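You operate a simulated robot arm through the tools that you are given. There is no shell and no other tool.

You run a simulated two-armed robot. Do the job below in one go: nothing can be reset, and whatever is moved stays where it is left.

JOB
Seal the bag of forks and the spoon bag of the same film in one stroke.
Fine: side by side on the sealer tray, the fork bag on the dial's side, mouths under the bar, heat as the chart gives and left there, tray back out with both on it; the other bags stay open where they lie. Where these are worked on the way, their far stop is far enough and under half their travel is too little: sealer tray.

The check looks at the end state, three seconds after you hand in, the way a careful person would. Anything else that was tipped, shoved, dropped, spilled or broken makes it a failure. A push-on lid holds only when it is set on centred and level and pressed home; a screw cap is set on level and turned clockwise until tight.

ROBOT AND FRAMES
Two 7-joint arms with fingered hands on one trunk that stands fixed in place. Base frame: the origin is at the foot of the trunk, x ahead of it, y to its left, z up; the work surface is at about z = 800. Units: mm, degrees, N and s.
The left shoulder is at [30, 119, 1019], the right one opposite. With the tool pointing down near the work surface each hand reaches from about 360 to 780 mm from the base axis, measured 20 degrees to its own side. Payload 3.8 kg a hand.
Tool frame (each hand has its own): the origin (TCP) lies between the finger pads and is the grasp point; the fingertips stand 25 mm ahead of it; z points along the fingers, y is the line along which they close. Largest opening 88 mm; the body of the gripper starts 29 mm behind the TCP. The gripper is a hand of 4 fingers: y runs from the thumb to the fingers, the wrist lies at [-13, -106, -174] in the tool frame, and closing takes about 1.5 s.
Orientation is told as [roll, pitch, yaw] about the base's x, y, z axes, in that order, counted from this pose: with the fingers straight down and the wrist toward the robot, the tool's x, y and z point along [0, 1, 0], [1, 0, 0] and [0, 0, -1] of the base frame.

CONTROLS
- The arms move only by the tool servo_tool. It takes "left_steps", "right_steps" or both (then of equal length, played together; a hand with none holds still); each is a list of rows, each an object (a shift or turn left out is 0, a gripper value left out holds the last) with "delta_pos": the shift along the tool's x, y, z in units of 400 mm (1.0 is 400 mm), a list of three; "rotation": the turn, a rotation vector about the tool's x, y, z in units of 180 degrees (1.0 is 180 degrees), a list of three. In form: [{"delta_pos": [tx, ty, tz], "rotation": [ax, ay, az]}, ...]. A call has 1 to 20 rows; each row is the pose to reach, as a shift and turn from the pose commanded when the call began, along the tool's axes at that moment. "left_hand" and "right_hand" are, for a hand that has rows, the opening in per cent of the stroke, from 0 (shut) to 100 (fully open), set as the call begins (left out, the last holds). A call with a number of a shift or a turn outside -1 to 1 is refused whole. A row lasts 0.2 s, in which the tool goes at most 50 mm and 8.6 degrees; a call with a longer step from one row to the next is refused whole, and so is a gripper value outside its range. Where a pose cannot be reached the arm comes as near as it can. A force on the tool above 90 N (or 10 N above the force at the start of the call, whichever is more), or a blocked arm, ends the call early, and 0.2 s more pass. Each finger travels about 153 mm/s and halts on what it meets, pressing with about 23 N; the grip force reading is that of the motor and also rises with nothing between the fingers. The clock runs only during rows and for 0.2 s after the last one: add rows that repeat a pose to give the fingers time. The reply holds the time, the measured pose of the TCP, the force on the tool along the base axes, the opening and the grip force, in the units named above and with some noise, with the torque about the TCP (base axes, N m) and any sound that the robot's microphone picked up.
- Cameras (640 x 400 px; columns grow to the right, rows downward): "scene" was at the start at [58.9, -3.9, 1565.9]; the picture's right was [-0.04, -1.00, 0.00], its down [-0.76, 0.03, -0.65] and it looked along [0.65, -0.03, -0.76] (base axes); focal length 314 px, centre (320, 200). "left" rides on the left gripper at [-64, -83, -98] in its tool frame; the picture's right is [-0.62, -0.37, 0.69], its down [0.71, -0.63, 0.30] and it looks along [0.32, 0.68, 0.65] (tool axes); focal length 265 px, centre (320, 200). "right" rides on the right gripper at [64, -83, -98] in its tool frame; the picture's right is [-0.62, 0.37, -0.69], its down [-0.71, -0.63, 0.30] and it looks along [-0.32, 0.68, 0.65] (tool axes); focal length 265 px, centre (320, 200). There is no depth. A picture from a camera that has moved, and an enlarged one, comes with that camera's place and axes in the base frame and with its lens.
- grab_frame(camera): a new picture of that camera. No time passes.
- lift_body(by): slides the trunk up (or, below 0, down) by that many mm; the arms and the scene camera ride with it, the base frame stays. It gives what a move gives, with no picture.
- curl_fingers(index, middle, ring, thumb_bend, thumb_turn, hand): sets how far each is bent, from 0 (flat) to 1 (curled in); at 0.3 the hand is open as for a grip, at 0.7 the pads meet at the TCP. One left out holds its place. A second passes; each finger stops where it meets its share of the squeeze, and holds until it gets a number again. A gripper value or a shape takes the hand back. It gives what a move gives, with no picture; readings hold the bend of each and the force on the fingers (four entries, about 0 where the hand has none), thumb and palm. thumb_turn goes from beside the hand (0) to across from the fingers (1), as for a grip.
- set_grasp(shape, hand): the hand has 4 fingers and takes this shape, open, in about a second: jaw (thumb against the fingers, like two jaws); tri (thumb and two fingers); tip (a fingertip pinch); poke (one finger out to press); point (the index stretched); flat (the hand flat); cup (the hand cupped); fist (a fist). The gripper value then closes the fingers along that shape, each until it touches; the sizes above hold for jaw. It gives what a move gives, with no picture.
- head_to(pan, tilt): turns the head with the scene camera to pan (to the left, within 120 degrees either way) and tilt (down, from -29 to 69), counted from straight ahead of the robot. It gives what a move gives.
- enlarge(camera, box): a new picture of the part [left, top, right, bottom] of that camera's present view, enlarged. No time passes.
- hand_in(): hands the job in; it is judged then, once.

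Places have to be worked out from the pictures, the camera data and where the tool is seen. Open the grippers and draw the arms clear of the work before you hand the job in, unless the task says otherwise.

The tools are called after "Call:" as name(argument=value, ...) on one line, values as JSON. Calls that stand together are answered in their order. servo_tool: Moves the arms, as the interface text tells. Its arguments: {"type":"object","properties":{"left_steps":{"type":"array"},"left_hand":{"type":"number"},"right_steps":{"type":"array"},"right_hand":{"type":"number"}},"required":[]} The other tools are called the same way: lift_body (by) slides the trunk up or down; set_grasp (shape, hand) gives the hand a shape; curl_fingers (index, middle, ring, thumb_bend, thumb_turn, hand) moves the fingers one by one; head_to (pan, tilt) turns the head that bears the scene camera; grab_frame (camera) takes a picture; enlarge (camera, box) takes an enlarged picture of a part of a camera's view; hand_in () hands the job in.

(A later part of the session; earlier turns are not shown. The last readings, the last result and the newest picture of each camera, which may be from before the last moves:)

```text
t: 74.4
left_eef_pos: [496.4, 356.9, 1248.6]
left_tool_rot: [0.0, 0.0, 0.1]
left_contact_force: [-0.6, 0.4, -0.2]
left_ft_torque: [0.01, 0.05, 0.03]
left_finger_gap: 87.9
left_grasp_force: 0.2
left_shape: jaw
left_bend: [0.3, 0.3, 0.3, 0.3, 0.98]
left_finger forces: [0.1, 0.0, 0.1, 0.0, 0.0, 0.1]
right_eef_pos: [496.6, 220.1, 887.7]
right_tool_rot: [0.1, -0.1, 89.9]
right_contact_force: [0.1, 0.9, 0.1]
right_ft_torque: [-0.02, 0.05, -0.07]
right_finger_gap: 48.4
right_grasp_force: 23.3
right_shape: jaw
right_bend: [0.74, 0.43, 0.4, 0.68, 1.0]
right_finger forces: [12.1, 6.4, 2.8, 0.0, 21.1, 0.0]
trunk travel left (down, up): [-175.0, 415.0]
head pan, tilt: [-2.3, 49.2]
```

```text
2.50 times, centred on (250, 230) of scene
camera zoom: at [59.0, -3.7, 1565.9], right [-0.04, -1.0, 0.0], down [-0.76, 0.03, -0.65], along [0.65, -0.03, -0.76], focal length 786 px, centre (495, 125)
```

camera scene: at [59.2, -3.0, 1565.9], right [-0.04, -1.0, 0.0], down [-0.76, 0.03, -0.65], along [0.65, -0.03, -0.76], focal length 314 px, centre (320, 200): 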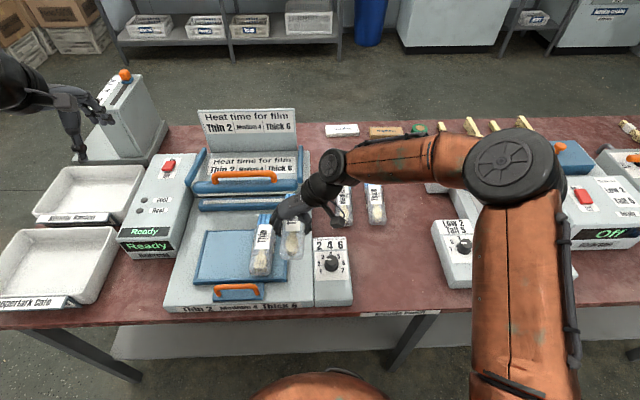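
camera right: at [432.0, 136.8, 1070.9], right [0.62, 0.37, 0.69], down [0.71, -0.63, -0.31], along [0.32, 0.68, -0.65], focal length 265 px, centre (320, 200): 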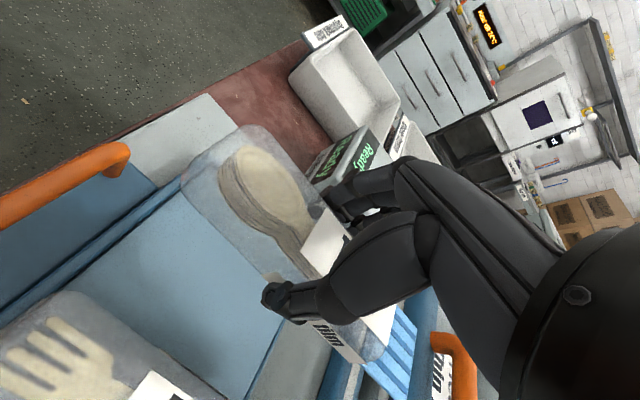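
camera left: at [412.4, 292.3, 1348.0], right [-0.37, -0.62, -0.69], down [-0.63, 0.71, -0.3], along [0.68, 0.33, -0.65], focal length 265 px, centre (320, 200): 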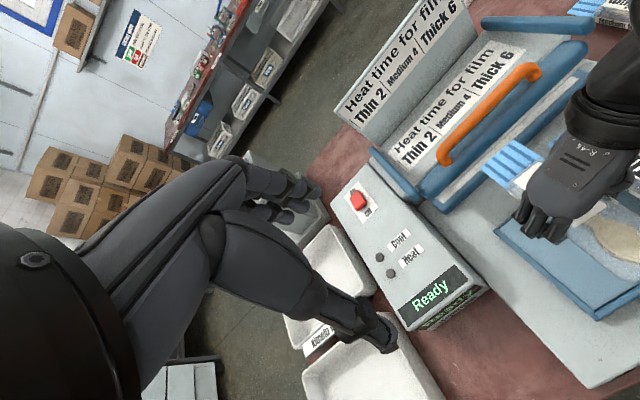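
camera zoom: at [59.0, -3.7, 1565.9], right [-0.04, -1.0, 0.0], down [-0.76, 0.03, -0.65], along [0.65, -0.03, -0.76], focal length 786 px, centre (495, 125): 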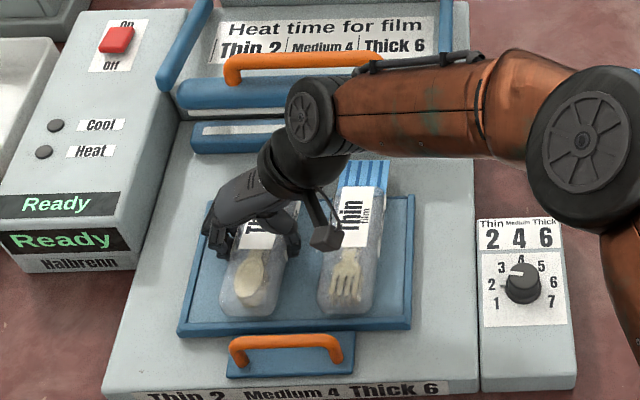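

Almost down; I take another small step.

Call:
servo_tool(right_steps=[{"delta_pos": [0, 0, 0.003]}, {"delta_pos": [0, 0, 0.005]}])

```text
t: 75.0
left_eef_pos: [494.8, 356.2, 1250.2]
left_tool_rot: [-0.1, 0.0, 0.1]
left_contact_force: [0.0, -0.7, -0.1]
left_ft_torque: [-0.02, 0.02, 0.01]
left_finger_gap: 87.4
left_grasp_force: 0.1
left_shape: jaw
left_bend: [0.3, 0.3, 0.3, 0.3, 0.98]
left_finger forces: [0.0, 0.0, 0.0, 0.0, 0.1, 0.1]
right_eef_pos: [497.9, 220.7, 886.0]
right_tool_rot: [0.0, 0.0, 89.8]
right_contact_force: [-0.1, -0.7, 9.2]
right_ft_torque: [-0.12, 0.04, 0.0]
right_finger_gap: 47.9
right_grasp_force: 22.8
right_shape: jaw
right_bend: [0.74, 0.43, 0.4, 0.67, 1.0]
right_finger forces: [12.3, 6.5, 2.9, 0.0, 23.0, 0.0]
trunk travel left (down, up): [-175.0, 415.0]
head pan, tilt: [-2.3, 49.2]
```

Contact at 9 N: the bag is on the tray floor. I open partway and lift off.

Call:
servo_tool(right_steps=[{"delta_pos": [0, 0, 0]}, {"delta_pos": [0, 0, 0]}, {"delta_pos": [0, 0, 0]}, {"delta_pos": [0, 0, 0]}, {"delta_pos": [0, 0, 0]}, {"delta_pos": [0, 0, -0.03]}, {"delta_pos": [0, 0, -0.08]}, {"delta_pos": [0, 0, -0.15]}, {"delta_pos": [0, 0, -0.25]}, {"delta_pos": [0, 0, -0.35]}], right_hand=80)

Call:
servo_tool(right_steps=[{"delta_pos": [0.02, -0.1, -0.03]}, {"delta_pos": [0.04, -0.2, -0.03]}, {"delta_pos": [0.06, -0.3, -0.03]}, {"delta_pos": [0.08, -0.4, -0.03]}, {"delta_pos": [0.1, -0.5, -0.03]}, {"delta_pos": [0.1, -0.6, -0.03]}, {"delta_pos": [0.1, -0.7, -0.03]}, {"delta_pos": [0.1, -0.8, -0.03]}, {"delta_pos": [0.1, -0.9, -0.03]}], right_hand=100)

Call:
grab_frame(camera="scene")

Call:
enlarge(camera="scene", box=[160, 150, 340, 310])

Call:
grab_frame(camera="right")

```text
t: 77.2
left_eef_pos: [495.6, 356.8, 1250.5]
left_tool_rot: [-0.1, 0.0, 0.0]
left_contact_force: [0.1, -0.8, 0.0]
left_ft_torque: [-0.01, -0.01, -0.01]
left_finger_gap: 87.4
left_grasp_force: 0.0
left_shape: jaw
left_bend: [0.3, 0.3, 0.3, 0.3, 0.98]
left_finger forces: [0.0, 0.0, 0.0, 0.0, 0.1, 0.1]
right_eef_pos: [497.9, 220.6, 1026.7]
right_tool_rot: [0.1, 0.0, 90.1]
right_contact_force: [0.5, -0.2, 0.1]
right_ft_torque: [-0.01, 0.02, 0.0]
right_finger_gap: 70.3
right_grasp_force: 0.2
right_shape: jaw
right_bend: [0.27, 0.34, 0.32, 0.49, 0.99]
right_finger forces: [0.0, 0.1, 0.1, 0.0, 0.0, 0.0]
trunk travel left (down, up): [-175.0, 415.0]
head pan, tilt: [-2.3, 49.2]
```

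```text
t: 79.2
left_eef_pos: [495.8, 354.9, 1250.7]
left_tool_rot: [0.0, 0.0, 0.0]
left_contact_force: [0.3, 0.7, -0.2]
left_ft_torque: [0.0, 0.0, 0.0]
left_finger_gap: 87.8
left_grasp_force: 0.0
left_shape: jaw
left_bend: [0.3, 0.3, 0.3, 0.3, 0.98]
left_finger forces: [0.1, 0.0, 0.1, 0.0, 0.0, 0.0]
right_eef_pos: [457.3, -142.5, 1038.0]
right_tool_rot: [0.1, -0.2, 90.0]
right_contact_force: [0.1, -0.5, -0.1]
right_ft_torque: [0.0, -0.02, 0.01]
right_finger_gap: 87.7
right_grasp_force: 0.0
right_shape: jaw
right_bend: [0.3, 0.3, 0.3, 0.3, 0.98]
right_finger forces: [0.0, 0.0, 0.0, 0.0, 0.0, 0.0]
trunk travel left (down, up): [-175.0, 415.0]
head pan, tilt: [-2.3, 49.2]
```

```text
taken
camera scene: at [58.6, -4.9, 1565.9], right [-0.04, -1.0, 0.0], down [-0.76, 0.03, -0.65], along [0.65, -0.02, -0.76], focal length 314 px, centre (320, 200)
```

scene: 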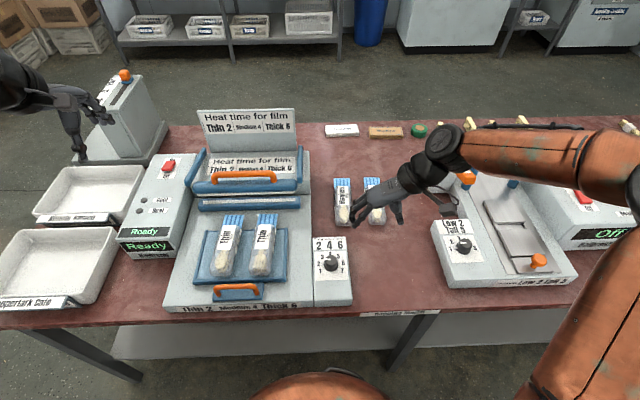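

```text
2.50 times, centred on (250, 230) of scene
camera zoom: at [58.6, -4.9, 1565.9], right [-0.04, -1.0, 0.0], down [-0.76, 0.03, -0.65], along [0.65, -0.02, -0.76], focal length 786 px, centre (495, 125)
```

zoom: 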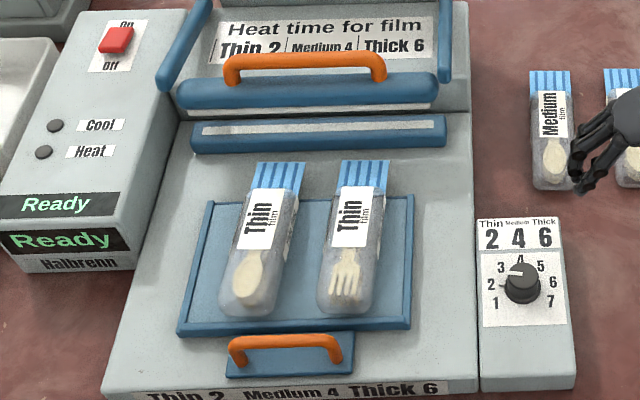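

```text
taken
camera right: at [393.4, -226.2, 1136.7], right [0.62, 0.37, 0.69], down [0.71, -0.63, -0.31], along [0.32, 0.68, -0.65], focal length 265 px, centre (320, 200)
```

right: 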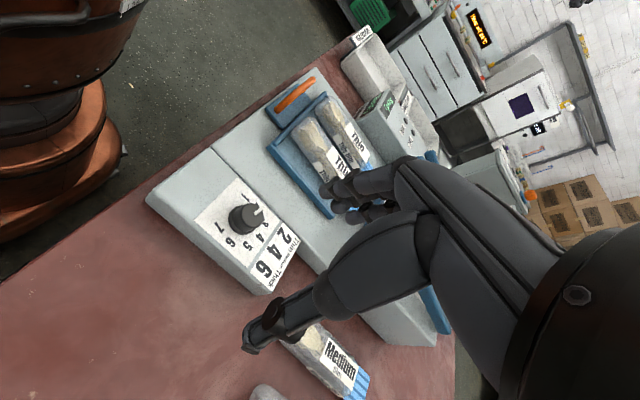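

Both bags sit side by side with mouths overhanging toward the anvil, fork on the dial side. Now I bring the left hand over the tray's orange handle (about [389, 178, 873]) and look.

Call:
servo_tool(left_steps=[{"delta_pos": [-0.05, -0.033, 0.07]}, {"delta_pos": [-0.1, -0.066, 0.14]}, {"delta_pos": [-0.15, -0.1, 0.21]}, {"delta_pos": [-0.21, -0.133, 0.28]}, {"delta_pos": [-0.27, -0.167, 0.35]}, {"delta_pos": [-0.33, -0.2, 0.42]}, {"delta_pos": [-0.39, -0.235, 0.49]}, {"delta_pos": [-0.445, -0.2675, 0.56]}, {"delta_pos": [-0.445, -0.2675, 0.62]}, {"delta_pos": [-0.445, -0.2675, 0.62]}])

Call:
grab_frame(camera="left")

Call:
grab_frame(camera="scene")

```text
t: 81.4
left_eef_pos: [389.5, 176.8, 1001.6]
left_tool_rot: [-0.1, 0.0, 0.1]
left_contact_force: [-0.6, 0.4, 0.8]
left_ft_torque: [0.01, 0.03, 0.01]
left_finger_gap: 87.9
left_grasp_force: 0.1
left_shape: jaw
left_bend: [0.3, 0.3, 0.3, 0.3, 0.98]
left_finger forces: [0.0, 0.0, 0.0, 0.0, 0.1, 0.0]
right_eef_pos: [457.6, -141.8, 1038.0]
right_tool_rot: [0.2, -0.2, 89.9]
right_contact_force: [0.4, -0.6, 0.4]
right_ft_torque: [-0.01, -0.02, 0.04]
right_finger_gap: 87.7
right_grasp_force: 0.0
right_shape: jaw
right_bend: [0.3, 0.3, 0.3, 0.3, 0.98]
right_finger forces: [0.1, 0.0, 0.1, 0.0, 0.0, 0.1]
trunk travel left (down, up): [-175.0, 415.0]
head pan, tilt: [-2.3, 49.2]
```

```text
taken
camera left: at [305.9, 112.9, 1099.0], right [-0.37, -0.62, -0.69], down [-0.63, 0.71, -0.3], along [0.68, 0.32, -0.65], focal length 265 px, centre (320, 200)
```

left: 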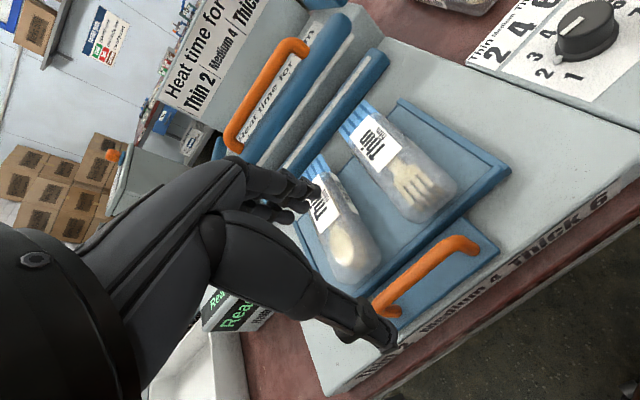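

```text
taken
camera scene: at [58.4, -4.5, 1565.9], right [-0.04, -1.0, 0.0], down [-0.76, 0.03, -0.65], along [0.65, -0.03, -0.76], focal length 314 px, centre (320, 200)
```

scene: 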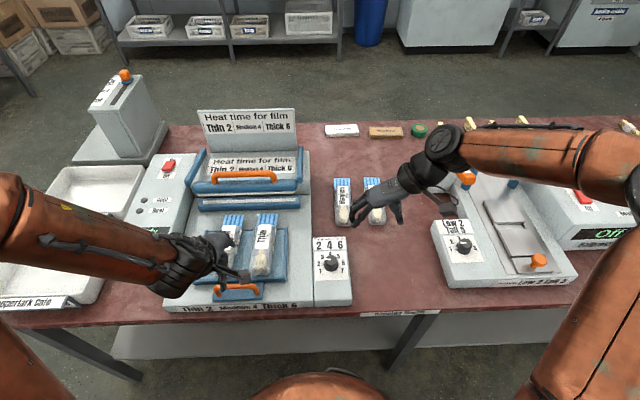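

The hand axis passes right through the bar in this view. I enlarge to check the gap between bar and tray rim.

Call:
enlarge(camera="left", box=[320, 190, 540, 350])

Call:
enlarge(camera="scene", box=[190, 200, 310, 310])

```text
2.50 times, centred on (430, 270) of left
camera zoom: at [305.9, 112.9, 1099.0], right [-0.37, -0.62, -0.69], down [-0.63, 0.71, -0.3], along [0.68, 0.32, -0.65], focal length 664 px, centre (45, 25)
```

zoom: 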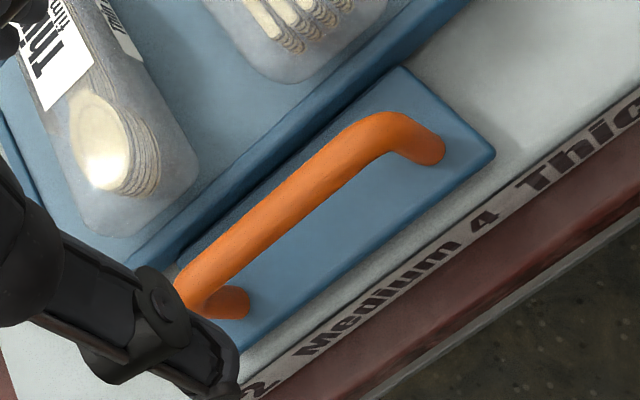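

```text
3.64 times, centred on (250, 255) of scene
camera zoom: at [58.4, -4.5, 1565.9], right [-0.04, -1.0, 0.0], down [-0.76, 0.03, -0.65], along [0.65, -0.03, -0.76], focal length 1143 px, centre (574, 0)
```

zoom: 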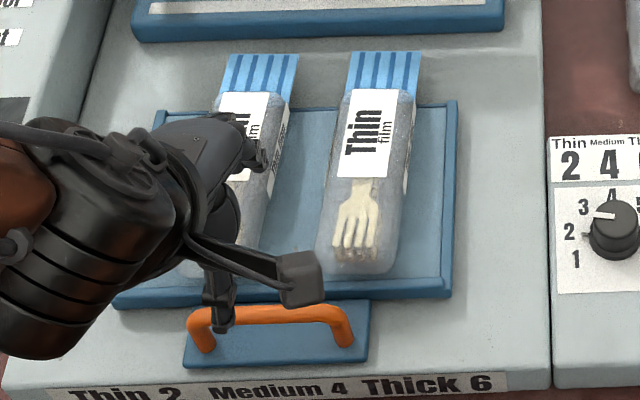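

I take a side view from the right-hand camera to fix the handle's height.

Call:
enlarge(camera="right", box=[250, 50, 390, 180])

```text
3.08 times, centred on (320, 115) of right
camera zoom: at [393.3, -225.5, 1136.9], right [0.62, 0.37, 0.69], down [0.71, -0.63, -0.31], along [0.32, 0.68, -0.65], focal length 817 px, centre (320, 462)
```

zoom: 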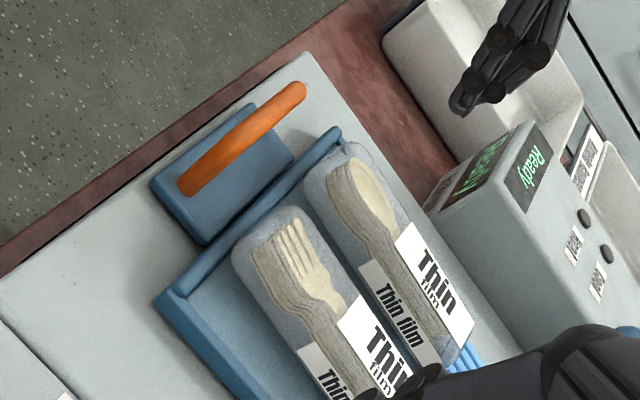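

The bar is at about x 384, y 123–226, z 888. I narrow the left hand's opening to about 50 mm and lower it over the bar in two stages.

Call:
servo_tool(left_steps=[{"delta_pos": [-0.004, -0.007, 0.02]}, {"delta_pos": [-0.0075, -0.0138, 0.06]}, {"delta_pos": [-0.0075, -0.0138, 0.1]}, {"delta_pos": [-0.0075, -0.0138, 0.14]}, {"delta_pos": [-0.0075, -0.0138, 0.175]}, {"delta_pos": [-0.0075, -0.0138, 0.175]}], left_hand=57)

Call:
enlarge(camera="left", box=[240, 150, 560, 370])

Call:
enlarge(camera="scene", box=[190, 200, 310, 310])

Call:
enlarge(camera="right", box=[250, 50, 390, 180])

```text
t: 82.8
left_eef_pos: [383.2, 173.5, 932.9]
left_tool_rot: [0.0, 0.0, 0.0]
left_contact_force: [-0.4, -0.1, -0.4]
left_ft_torque: [-0.02, 0.03, 0.01]
left_finger_gap: 50.4
left_grasp_force: 0.0
left_shape: jaw
left_bend: [0.74, 0.42, 0.38, 0.66, 1.0]
left_finger forces: [0.1, 0.0, 0.0, 0.0, 0.0, 0.1]
right_eef_pos: [457.9, -141.5, 1038.6]
right_tool_rot: [0.1, -0.1, 89.8]
right_contact_force: [0.0, 0.1, 0.7]
right_ft_torque: [0.02, 0.01, -0.04]
right_finger_gap: 88.0
right_grasp_force: 0.0
right_shape: jaw
right_bend: [0.3, 0.3, 0.3, 0.3, 0.98]
right_finger forces: [0.0, 0.1, 0.1, 0.0, 0.0, 0.0]
trunk travel left (down, up): [-175.0, 415.0]
head pan, tilt: [-2.3, 49.2]
```

```text
1.82 times, centred on (400, 260) of left
camera zoom: at [298.7, 108.4, 1030.8], right [-0.37, -0.62, -0.69], down [-0.63, 0.71, -0.3], along [0.68, 0.33, -0.65], focal length 483 px, centre (174, 91)
```

zoom: 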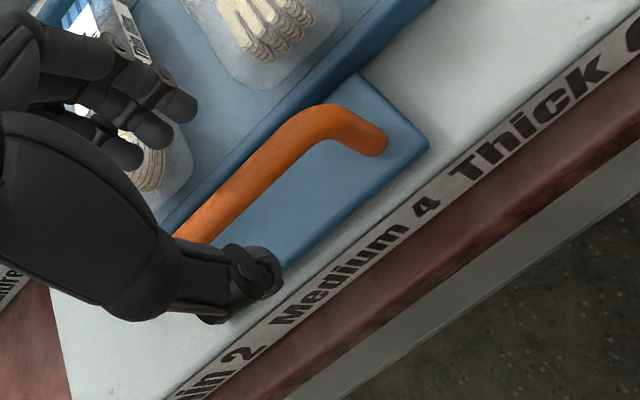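

```text
3.64 times, centred on (250, 255) of scene
camera zoom: at [58.7, -4.3, 1565.9], right [-0.04, -1.0, 0.0], down [-0.76, 0.03, -0.65], along [0.65, -0.03, -0.76], focal length 1143 px, centre (574, 0)
```

zoom: 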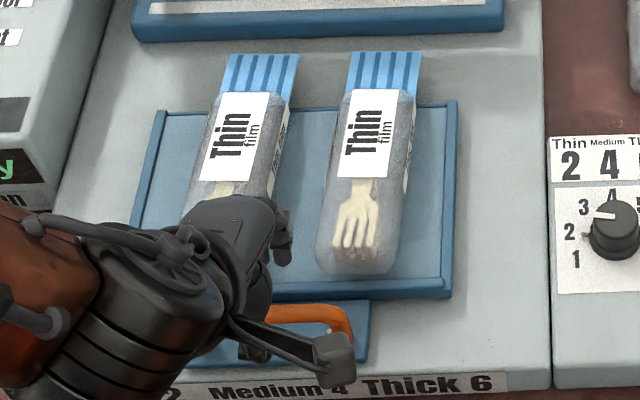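

```text
3.08 times, centred on (320, 115) of right
camera zoom: at [393.5, -225.3, 1136.8], right [0.62, 0.37, 0.69], down [0.71, -0.63, -0.31], along [0.32, 0.68, -0.65], focal length 817 px, centre (320, 462)
```

zoom: 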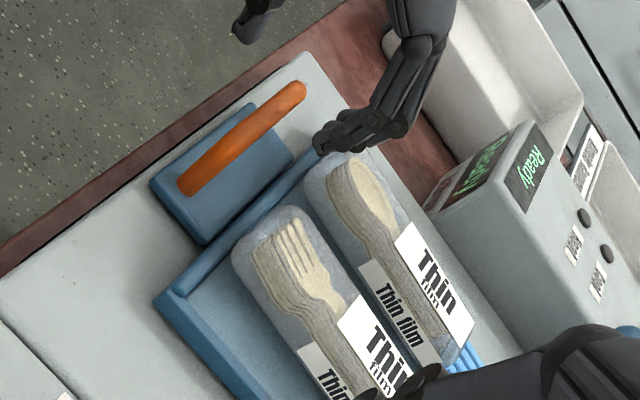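

Fingertips are about x 416, just short of the spoon bag's end, so I narrow the opening to 40 mm while descending to z 898.

Call:
servo_tool(left_steps=[{"delta_pos": [0, 0, 0]}, {"delta_pos": [0, 0, 0]}, {"delta_pos": [0, 0, 0.03]}, {"delta_pos": [0, 0, 0.06]}, {"delta_pos": [0, 0, 0.085]}, {"delta_pos": [0, 0, 0.085]}], left_hand=45)

Call:
enlarge(camera="right", box=[250, 50, 390, 180])

Call:
enlarge(camera="left", box=[240, 150, 560, 370])

```text
t: 84.2
left_eef_pos: [383.9, 175.0, 897.1]
left_tool_rot: [0.0, 0.0, 0.0]
left_contact_force: [-0.4, 0.0, 0.1]
left_ft_torque: [-0.01, 0.02, 0.0]
left_finger_gap: 39.9
left_grasp_force: 0.0
left_shape: jaw
left_bend: [0.74, 0.46, 0.43, 0.71, 1.0]
left_finger forces: [0.0, 0.0, 0.0, 0.0, 0.1, 0.1]
right_eef_pos: [459.1, -142.1, 1038.1]
right_tool_rot: [0.2, -0.1, 89.9]
right_contact_force: [-0.4, 0.0, 0.1]
right_ft_torque: [-0.01, 0.01, 0.01]
right_finger_gap: 88.1
right_grasp_force: 0.0
right_shape: jaw
right_bend: [0.3, 0.3, 0.3, 0.3, 0.98]
right_finger forces: [0.1, 0.1, 0.0, 0.0, 0.0, 0.1]
trunk travel left (down, up): [-175.0, 415.0]
head pan, tilt: [-2.3, 49.2]
```

```text
3.08 times, centred on (320, 115) of right
camera zoom: at [393.6, -225.2, 1136.8], right [0.62, 0.37, 0.69], down [0.71, -0.63, -0.31], along [0.32, 0.68, -0.65], focal length 817 px, centre (320, 462)
```

zoom: 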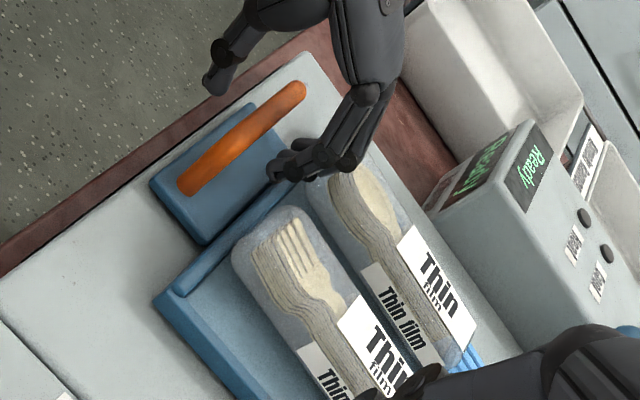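

```text
1.82 times, centred on (400, 260) of left
camera zoom: at [300.3, 111.1, 996.4], right [-0.37, -0.62, -0.69], down [-0.63, 0.71, -0.3], along [0.68, 0.33, -0.65], focal length 483 px, centre (174, 91)
```

zoom: 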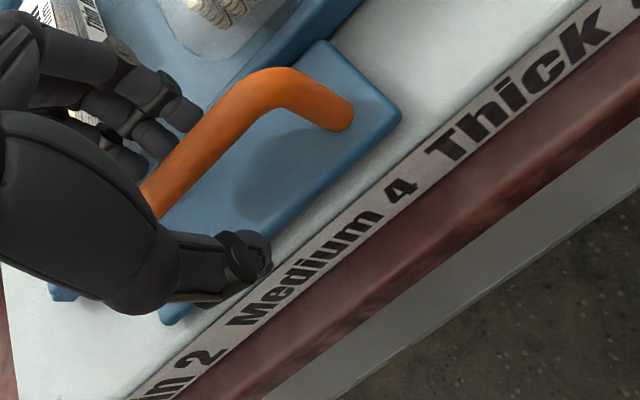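

The bar lies between fingers and thumb, no contact. I close on it.

Call:
servo_tool(left_steps=[{"delta_pos": [0, 0, 0]}, {"delta_pos": [0, 0, 0]}, {"delta_pos": [0, 0, 0]}, {"delta_pos": [0, 0, 0]}, {"delta_pos": [0, 0, 0]}], left_hand=0)

Call:
enlarge(camera="right", box=[250, 50, 390, 180])

Call:
enlarge(camera="left", box=[240, 150, 560, 370])

Call:
grab_frame(camera="scene")

```text
t: 85.4
left_eef_pos: [385.5, 175.0, 897.2]
left_tool_rot: [0.1, 0.2, 0.1]
left_contact_force: [-1.4, -0.8, -18.6]
left_ft_torque: [-0.04, -0.02, -0.08]
left_finger_gap: 0.0
left_grasp_force: 23.4
left_shape: jaw
left_bend: [0.71, 0.7, 0.68, 0.71, 1.0]
left_finger forces: [13.6, 5.5, 3.0, 0.0, 23.1, 0.0]
right_eef_pos: [458.7, -141.0, 1038.8]
right_tool_rot: [0.1, 0.0, 89.9]
right_contact_force: [0.1, 0.6, -0.1]
right_ft_torque: [0.02, -0.03, 0.01]
right_finger_gap: 87.9
right_grasp_force: 0.1
right_shape: jaw
right_bend: [0.3, 0.3, 0.3, 0.3, 0.98]
right_finger forces: [0.0, 0.0, 0.0, 0.0, 0.0, 0.0]
trunk travel left (down, up): [-175.0, 415.0]
head pan, tilt: [-2.3, 49.2]
```

```text
3.08 times, centred on (320, 115) of right
camera zoom: at [394.5, -224.7, 1136.5], right [0.62, 0.37, 0.69], down [0.71, -0.63, -0.31], along [0.32, 0.68, -0.65], focal length 817 px, centre (320, 462)
```

zoom: 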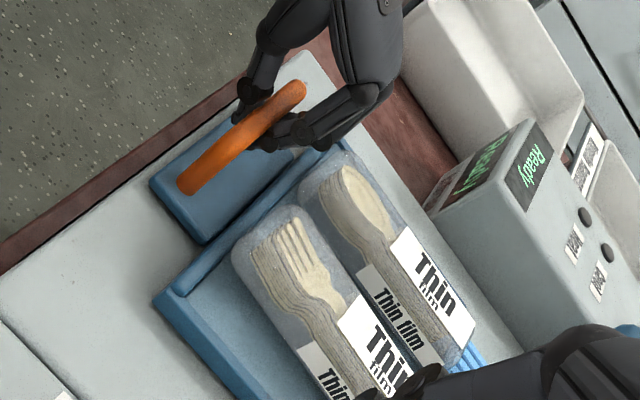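

```text
1.82 times, centred on (400, 260) of left
camera zoom: at [300.6, 111.6, 995.7], right [-0.37, -0.62, -0.69], down [-0.63, 0.71, -0.3], along [0.68, 0.32, -0.66], focal length 483 px, centre (174, 91)
```

zoom: 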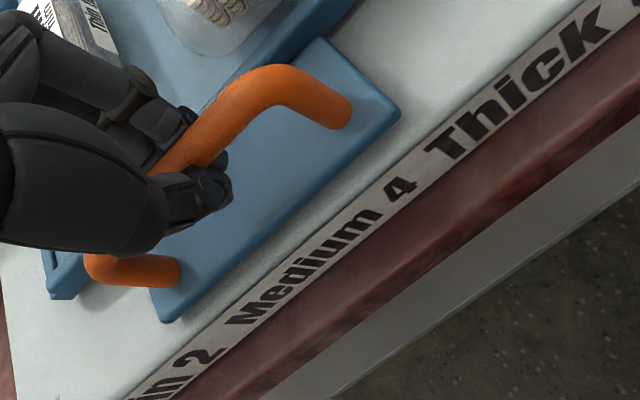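

```text
taken
camera scene: at [60.1, -3.4, 1565.7], right [-0.04, -1.0, 0.0], down [-0.76, 0.03, -0.65], along [0.65, -0.03, -0.76], focal length 314 px, centre (320, 200)
```

scene: 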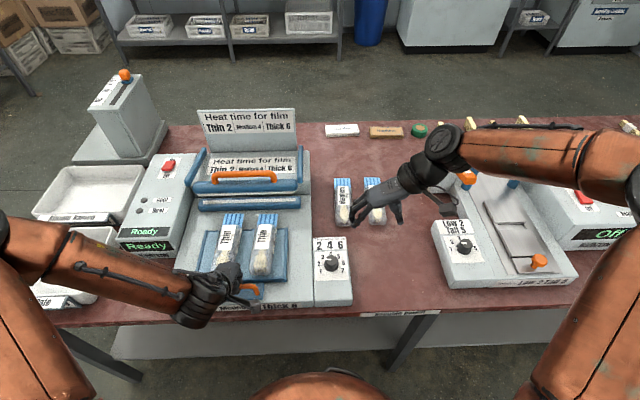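

The fingers have closed around the bar like a hook. I push the tray slowly forward, 40 mm first.

Call:
servo_tool(left_steps=[{"delta_pos": [0, 0.005, 0]}, {"delta_pos": [0, 0.015, 0]}, {"delta_pos": [0, 0.027, 0]}, {"delta_pos": [0, 0.04, 0]}, {"delta_pos": [0, 0.053, 0]}, {"delta_pos": [0, 0.066, 0]}, {"delta_pos": [0, 0.079, 0]}, {"delta_pos": [0, 0.09, 0]}, {"delta_pos": [0, 0.1, 0]}])

Call:
enlarge(camera="scene", box=[160, 150, 340, 310])

Call:
enlarge(camera="right", box=[250, 50, 450, 200])

```text
t: 87.4
left_eef_pos: [425.2, 175.1, 897.9]
left_tool_rot: [0.0, 0.1, 0.1]
left_contact_force: [-0.6, 5.7, -23.7]
left_ft_torque: [0.03, 0.02, -0.03]
left_finger_gap: 0.1
left_grasp_force: 22.8
left_shape: jaw
left_bend: [0.71, 0.7, 0.69, 0.71, 1.0]
left_finger forces: [13.8, 5.9, 3.3, 0.0, 23.3, 0.0]
right_eef_pos: [459.8, -140.4, 1038.2]
right_tool_rot: [0.0, 0.0, 89.9]
right_contact_force: [-0.1, -0.4, -0.3]
right_ft_torque: [-0.01, -0.01, 0.02]
right_finger_gap: 88.0
right_grasp_force: 0.2
right_shape: jaw
right_bend: [0.3, 0.3, 0.3, 0.3, 0.98]
right_finger forces: [0.0, 0.0, 0.0, 0.0, 0.0, 0.0]
trunk travel left (down, up): [-175.0, 415.0]
head pan, tilt: [-2.3, 49.2]
```

```text
2.50 times, centred on (250, 230) of scene
camera zoom: at [60.8, -2.1, 1565.8], right [-0.04, -1.0, 0.0], down [-0.76, 0.03, -0.65], along [0.65, -0.03, -0.76], focal length 786 px, centre (495, 125)
```

zoom: 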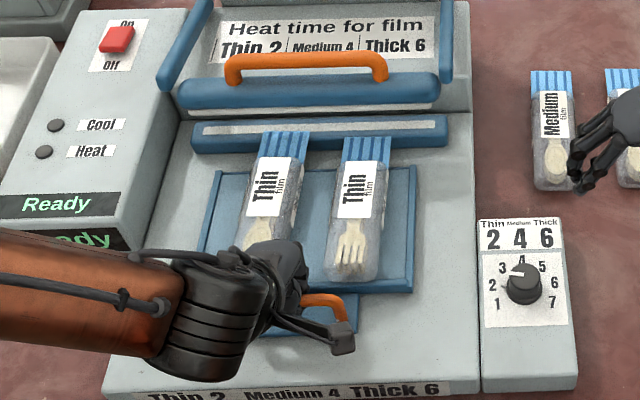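

```text
2.67 times, centred on (350, 125) of right
camera zoom: at [395.0, -223.7, 1136.6], right [0.62, 0.37, 0.69], down [0.71, -0.63, -0.31], along [0.32, 0.68, -0.65], focal length 708 px, centre (240, 400)
```

zoom: 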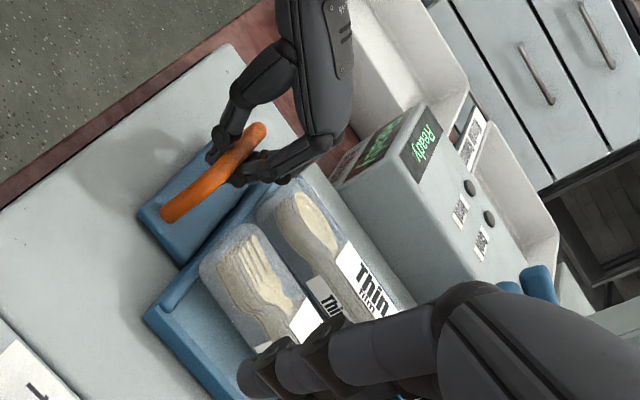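

The tray slides freely and the mouths are riding over the anvil. I keep pushing until the far stop.

Call:
servo_tool(left_steps=[{"delta_pos": [0, 0.01, 0]}, {"delta_pos": [0, 0.02, 0]}, {"delta_pos": [0, 0.03, 0]}, {"delta_pos": [0, 0.04, 0]}, {"delta_pos": [0, 0.05, 0]}, {"delta_pos": [0, 0.05, 0]}])

Call:
enlarge(camera="scene", box=[160, 130, 340, 290])

```text
t: 88.8
left_eef_pos: [443.9, 174.4, 896.8]
left_tool_rot: [-0.1, 0.2, 0.1]
left_contact_force: [-1.0, 6.1, -19.4]
left_ft_torque: [0.03, 0.06, 0.01]
left_finger_gap: 0.1
left_grasp_force: 23.2
left_shape: jaw
left_bend: [0.71, 0.7, 0.69, 0.71, 1.0]
left_finger forces: [13.0, 5.6, 2.9, 0.0, 22.6, 0.0]
right_eef_pos: [458.3, -139.3, 1038.5]
right_tool_rot: [0.0, 0.1, 89.9]
right_contact_force: [-0.5, 0.3, -0.4]
right_ft_torque: [0.0, 0.0, -0.03]
right_finger_gap: 87.8
right_grasp_force: 0.2
right_shape: jaw
right_bend: [0.3, 0.3, 0.3, 0.3, 0.98]
right_finger forces: [0.0, 0.0, 0.0, 0.0, 0.0, 0.0]
trunk travel left (down, up): [-175.0, 415.0]
head pan, tilt: [-2.3, 49.2]
```

```text
2.50 times, centred on (250, 210) of scene
camera zoom: at [60.5, -2.2, 1565.8], right [-0.04, -1.0, 0.0], down [-0.76, 0.03, -0.65], along [0.65, -0.03, -0.76], focal length 786 px, centre (495, 175)
```

zoom: 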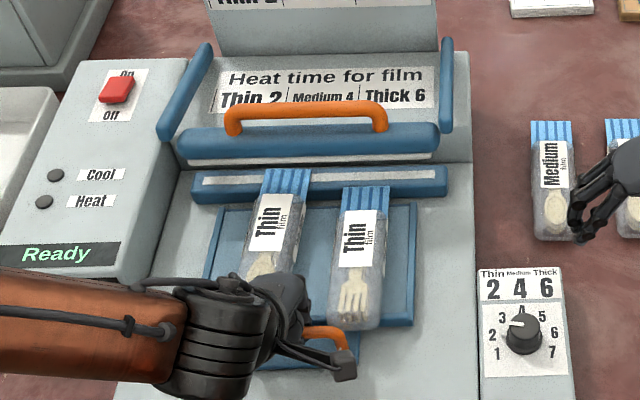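

Not at the stop yet. I push on another 20 mm.

Call:
servo_tool(left_steps=[{"delta_pos": [0, 0.01, 0]}, {"delta_pos": [0, 0.02, 0]}, {"delta_pos": [0, 0.03, 0]}, {"delta_pos": [0, 0.04, 0]}, {"delta_pos": [0, 0.05, 0]}, {"delta_pos": [0, 0.05, 0]}])

Call:
enlarge(camera="scene", box=[160, 130, 340, 290])

Call:
grab_frame(camera="left")

```text
t: 90.2
left_eef_pos: [456.9, 173.7, 898.4]
left_tool_rot: [-0.2, 0.4, 0.1]
left_contact_force: [-31.9, 4.0, -20.1]
left_ft_torque: [0.0, 0.17, 0.0]
left_finger_gap: 0.0
left_grasp_force: 22.8
left_shape: jaw
left_bend: [0.71, 0.7, 0.7, 0.66, 1.0]
left_finger forces: [7.7, 3.5, 2.5, 0.0, 33.3, 0.1]
right_eef_pos: [455.4, -140.9, 1039.9]
right_tool_rot: [0.0, 0.0, 90.0]
right_contact_force: [-0.6, 0.2, 1.4]
right_ft_torque: [-0.03, 0.01, -0.02]
right_finger_gap: 88.0
right_grasp_force: 0.0
right_shape: jaw
right_bend: [0.3, 0.3, 0.3, 0.3, 0.98]
right_finger forces: [0.0, 0.0, 0.1, 0.0, 0.1, 0.1]
trunk travel left (down, up): [-175.0, 415.0]
head pan, tilt: [-2.3, 49.2]
```

```text
2.50 times, centred on (250, 210) of scene
camera zoom: at [55.7, -2.6, 1565.9], right [-0.04, -1.0, 0.0], down [-0.76, 0.03, -0.66], along [0.65, -0.03, -0.76], focal length 786 px, centre (495, 175)
```

zoom: 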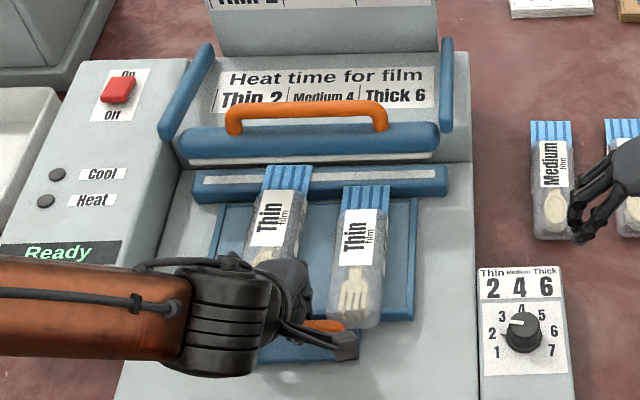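

```text
taken
camera left: at [374.7, 110.2, 996.7], right [-0.37, -0.62, -0.69], down [-0.63, 0.71, -0.3], along [0.68, 0.32, -0.66], focal length 265 px, centre (320, 200)
```

left: 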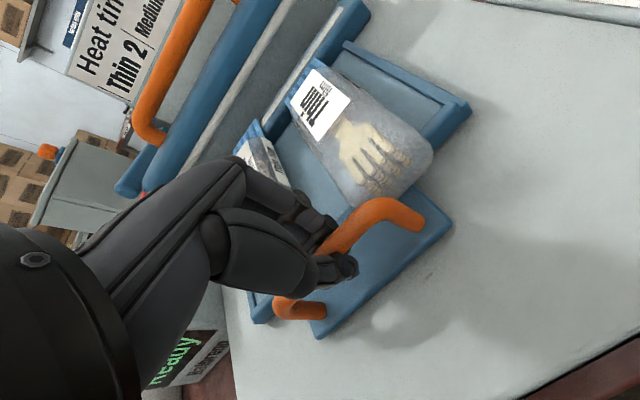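

About 32 N resistance at x 457: either the far stop or a bag jammed. I look closely from all cameras before going on.

Call:
enlarge(camera="left", box=[230, 30, 490, 230])

Call:
enlarge(camera="scene", box=[230, 185, 310, 275])

Call:
enlarge(camera="right", box=[250, 50, 450, 200])

```text
2.00 times, centred on (360, 130) of left
camera zoom: at [374.7, 110.2, 996.7], right [-0.37, -0.62, -0.69], down [-0.63, 0.71, -0.3], along [0.68, 0.32, -0.66], focal length 531 px, centre (240, 340)
```

zoom: 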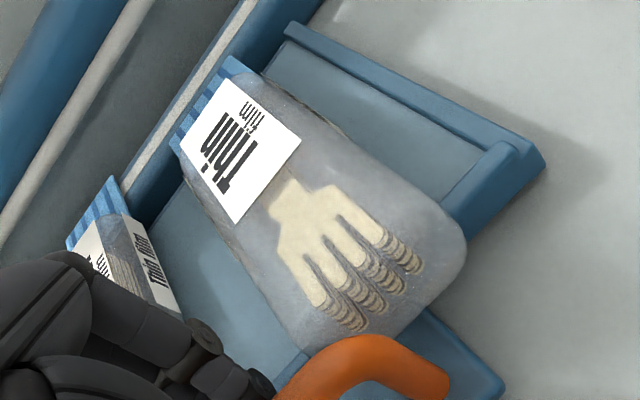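

```text
4.44 times, centred on (270, 230) of scene
camera zoom: at [55.7, -2.6, 1565.9], right [-0.04, -1.0, 0.0], down [-0.76, 0.03, -0.66], along [0.65, -0.03, -0.76], focal length 1397 px, centre (542, 67)
```

zoom: 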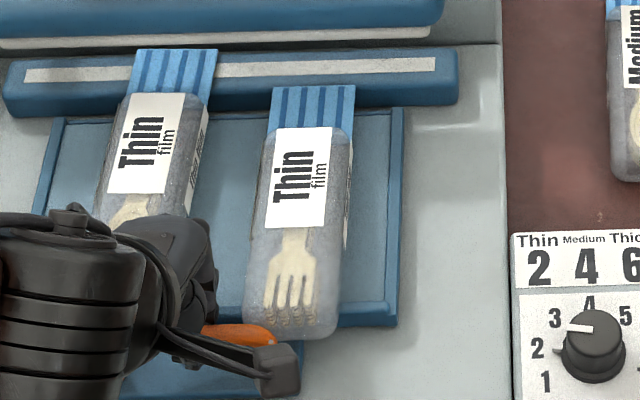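

```text
2.67 times, centred on (350, 125) of right
camera zoom: at [391.4, -224.0, 1137.8], right [0.62, 0.37, 0.69], down [0.71, -0.63, -0.3], along [0.33, 0.68, -0.65], focal length 708 px, centre (240, 400)
```

zoom: 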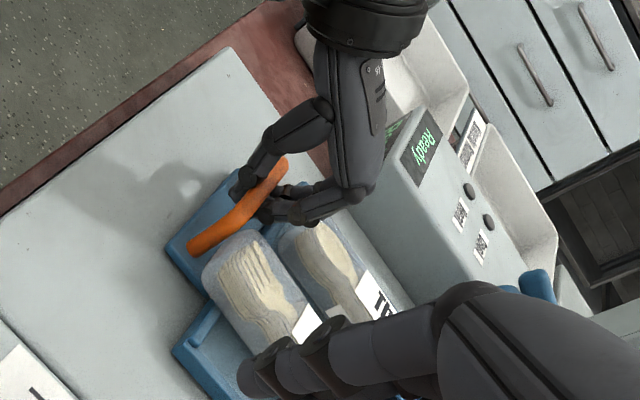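

The fork bag's flap has butted against the anvil's front face, and its near end rode up on the tray rim; the spoon bag's flap lies properly over the anvil. I relax the push, shift the left hand away from the fork bag, release the bar and retreat so I can reseat the fork bag.

Call:
servo_tool(left_steps=[{"delta_pos": [0.01, -0.025, 0]}, {"delta_pos": [0.02, -0.03, 0]}, {"delta_pos": [0.03, -0.03, 0]}, {"delta_pos": [0.03, -0.03, 0]}])

Call:
enlarge(camera="left", box=[230, 30, 490, 330])

```text
t: 91.2
left_eef_pos: [451.6, 180.6, 898.1]
left_tool_rot: [-0.2, 0.2, -0.4]
left_contact_force: [-2.9, -27.9, -25.6]
left_ft_torque: [-0.36, -0.01, -0.23]
left_finger_gap: 0.0
left_grasp_force: 23.2
left_shape: jaw
left_bend: [0.71, 0.7, 0.7, 0.72, 0.99]
left_finger forces: [11.5, 5.7, 6.4, 0.1, 24.3, 0.0]
right_eef_pos: [458.4, -143.0, 1037.2]
right_tool_rot: [0.2, -0.2, 89.9]
right_contact_force: [0.2, -0.9, 0.7]
right_ft_torque: [0.0, 0.01, -0.02]
right_finger_gap: 87.7
right_grasp_force: 0.0
right_shape: jaw
right_bend: [0.3, 0.3, 0.3, 0.3, 0.98]
right_finger forces: [0.0, 0.0, 0.0, 0.0, 0.0, 0.0]
trunk travel left (down, up): [-175.0, 415.0]
head pan, tilt: [-2.3, 49.2]
```

```text
1.33 times, centred on (360, 180) of left
camera zoom: at [367.8, 118.5, 997.4], right [-0.38, -0.62, -0.69], down [-0.63, 0.72, -0.31], along [0.68, 0.32, -0.66], focal length 354 px, centre (267, 227)
```

zoom: 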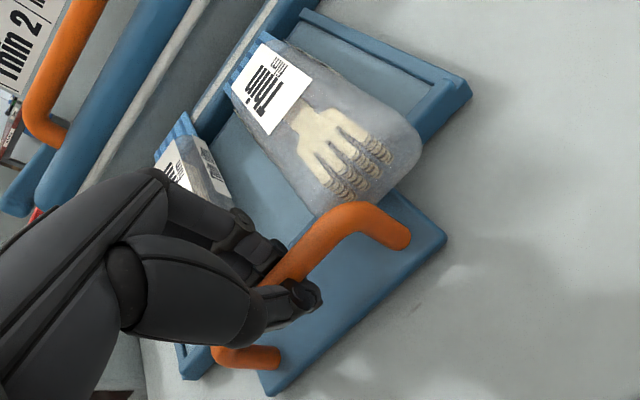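

Now I open to 40 mm and rise straight up off the bar.

Call:
servo_tool(left_steps=[{"delta_pos": [0, 0, 0]}, {"delta_pos": [0, 0, 0]}, {"delta_pos": [0, 0, 0]}, {"delta_pos": [0, 0, 0]}], left_hand=43)

Call:
servo_tool(left_steps=[{"delta_pos": [0, 0, -0.03]}, {"delta_pos": [0, 0, -0.07]}, {"delta_pos": [0, 0, -0.12]}, {"delta_pos": [0.06, -0.03, -0.2]}, {"delta_pos": [0.14, -0.06, -0.3]}, {"delta_pos": [0.24, -0.08, -0.4]}, {"delta_pos": [0.34, -0.08, -0.45]}, {"delta_pos": [0.44, -0.08, -0.5]}])

Call:
enlarge(camera="scene", box=[160, 130, 340, 290])

Call:
grab_frame(camera="left")

Call:
enlarge(camera="right", box=[250, 50, 450, 200])

```text
t: 92.2
left_eef_pos: [452.2, 187.0, 899.1]
left_tool_rot: [0.1, 0.0, 0.1]
left_contact_force: [0.9, 1.1, 0.0]
left_ft_torque: [0.01, -0.01, -0.01]
left_finger_gap: 37.5
left_grasp_force: 0.0
left_shape: jaw
left_bend: [0.74, 0.48, 0.44, 0.72, 1.0]
left_finger forces: [0.0, 0.0, 0.0, 0.1, 0.0, 0.0]
right_eef_pos: [458.6, -141.6, 1038.8]
right_tool_rot: [0.0, -0.1, 90.0]
right_contact_force: [0.4, 0.9, 0.0]
right_ft_torque: [0.03, -0.01, -0.04]
right_finger_gap: 87.9
right_grasp_force: 0.0
right_shape: jaw
right_bend: [0.3, 0.3, 0.3, 0.3, 0.98]
right_finger forces: [0.0, 0.1, 0.0, 0.0, 0.0, 0.1]
trunk travel left (down, up): [-175.0, 415.0]
head pan, tilt: [-2.3, 49.2]
```

```text
refused: row 5 steps farther than a row can; nothing moved
```

```text
2.50 times, centred on (250, 210) of scene
camera zoom: at [59.3, -3.8, 1565.8], right [-0.04, -1.0, 0.0], down [-0.76, 0.03, -0.65], along [0.65, -0.03, -0.76], focal length 786 px, centre (495, 175)
```

zoom: 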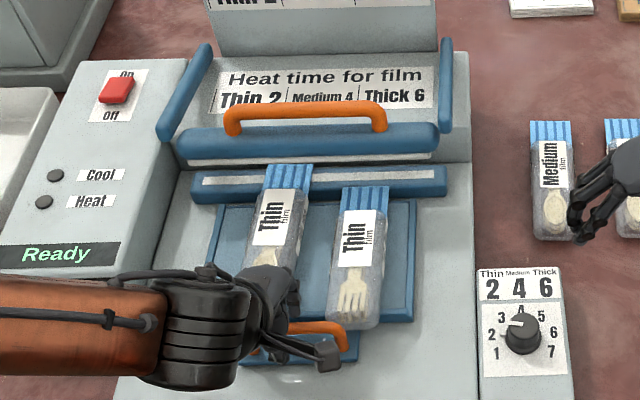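

```text
taken
camera left: at [368.1, 122.9, 996.8], right [-0.37, -0.62, -0.69], down [-0.63, 0.71, -0.3], along [0.68, 0.33, -0.65], focal length 265 px, centre (320, 200)
```

left: 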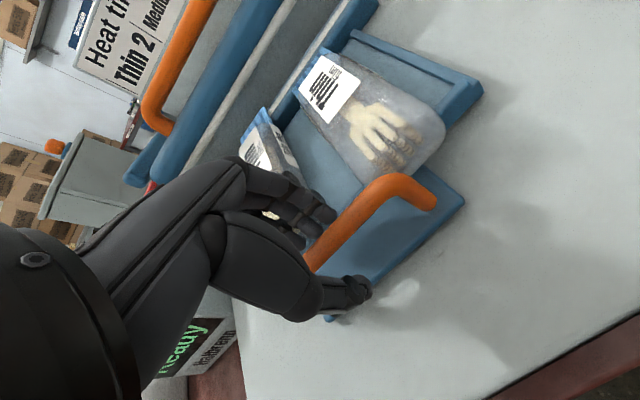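

```text
2.67 times, centred on (350, 125) of right
camera zoom: at [394.0, -224.8, 1136.8], right [0.62, 0.37, 0.69], down [0.71, -0.63, -0.31], along [0.32, 0.68, -0.65], focal length 708 px, centre (240, 400)
```

zoom: 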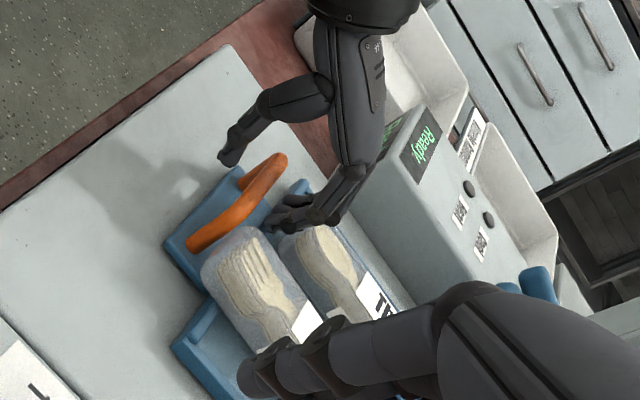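

Released. I retreat upward and left with smaller steps.

Call:
servo_tool(left_steps=[{"delta_pos": [0, 0, -0.04]}, {"delta_pos": [0, 0, -0.1]}, {"delta_pos": [0, 0, -0.18]}, {"delta_pos": [0.05, -0.02, -0.26]}, {"delta_pos": [0.12, -0.04, -0.34]}, {"delta_pos": [0.2, -0.06, -0.4]}, {"delta_pos": [0.28, -0.06, -0.46]}, {"delta_pos": [0.36, -0.06, -0.5]}, {"delta_pos": [0.45, -0.06, -0.52]}], left_hand=100)

Call:
enlarge(camera="scene", box=[180, 160, 310, 290])

Call:
grab_frame(camera="left")

Call:
enlarge(camera="right", box=[250, 50, 450, 200])

```text
t: 94.2
left_eef_pos: [427.8, 366.1, 1106.1]
left_tool_rot: [-0.1, -0.1, 0.2]
left_contact_force: [0.1, -0.4, -0.1]
left_ft_torque: [0.01, -0.02, 0.02]
left_finger_gap: 87.9
left_grasp_force: 0.1
left_shape: jaw
left_bend: [0.3, 0.3, 0.3, 0.3, 0.98]
left_finger forces: [0.0, 0.1, 0.0, 0.0, 0.0, 0.1]
right_eef_pos: [458.3, -141.6, 1037.9]
right_tool_rot: [0.1, 0.0, 89.8]
right_contact_force: [0.2, 0.1, -0.2]
right_ft_torque: [0.04, 0.0, 0.02]
right_finger_gap: 88.0
right_grasp_force: 0.0
right_shape: jaw
right_bend: [0.3, 0.3, 0.3, 0.3, 0.98]
right_finger forces: [0.1, 0.0, 0.0, 0.0, 0.1, 0.1]
trunk travel left (down, up): [-175.0, 415.0]
head pan, tilt: [-2.3, 49.2]
```

```text
3.08 times, centred on (245, 225) of scene
camera zoom: at [58.9, -3.2, 1565.9], right [-0.04, -1.0, 0.0], down [-0.76, 0.03, -0.65], along [0.65, -0.03, -0.76], focal length 967 px, centre (551, 123)
```

zoom: 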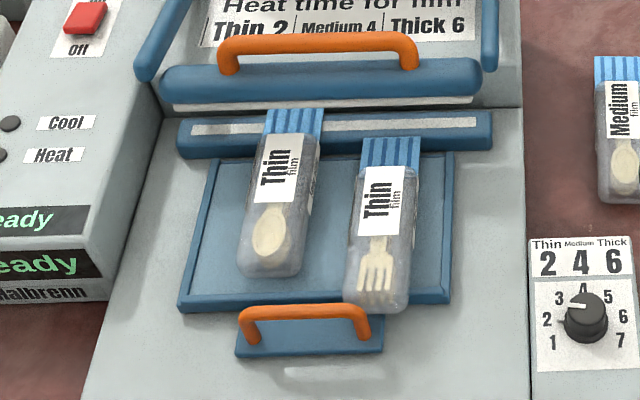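

```text
taken
camera left: at [343.5, 302.2, 1204.4], right [-0.37, -0.62, -0.69], down [-0.63, 0.71, -0.3], along [0.68, 0.33, -0.65], focal length 265 px, centre (320, 200)
```

left: 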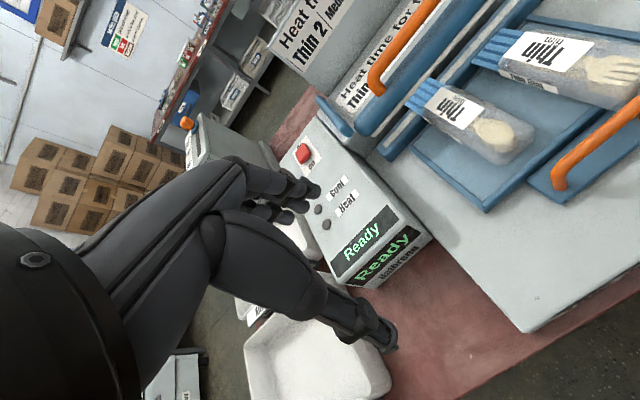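

```text
2.67 times, centred on (350, 125) of right
camera zoom: at [393.7, -224.5, 1137.0], right [0.62, 0.37, 0.69], down [0.71, -0.63, -0.31], along [0.32, 0.68, -0.65], focal length 708 px, centre (240, 400)
```

zoom: 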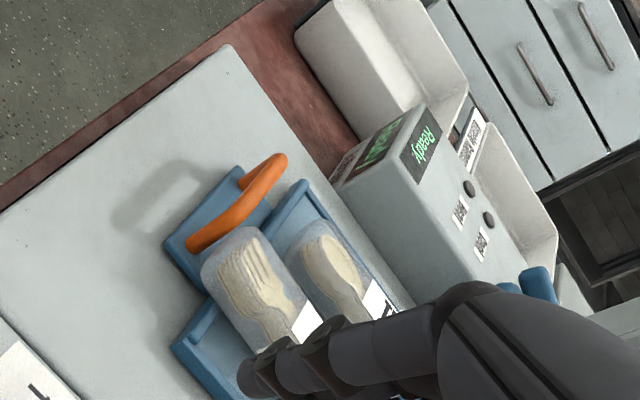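

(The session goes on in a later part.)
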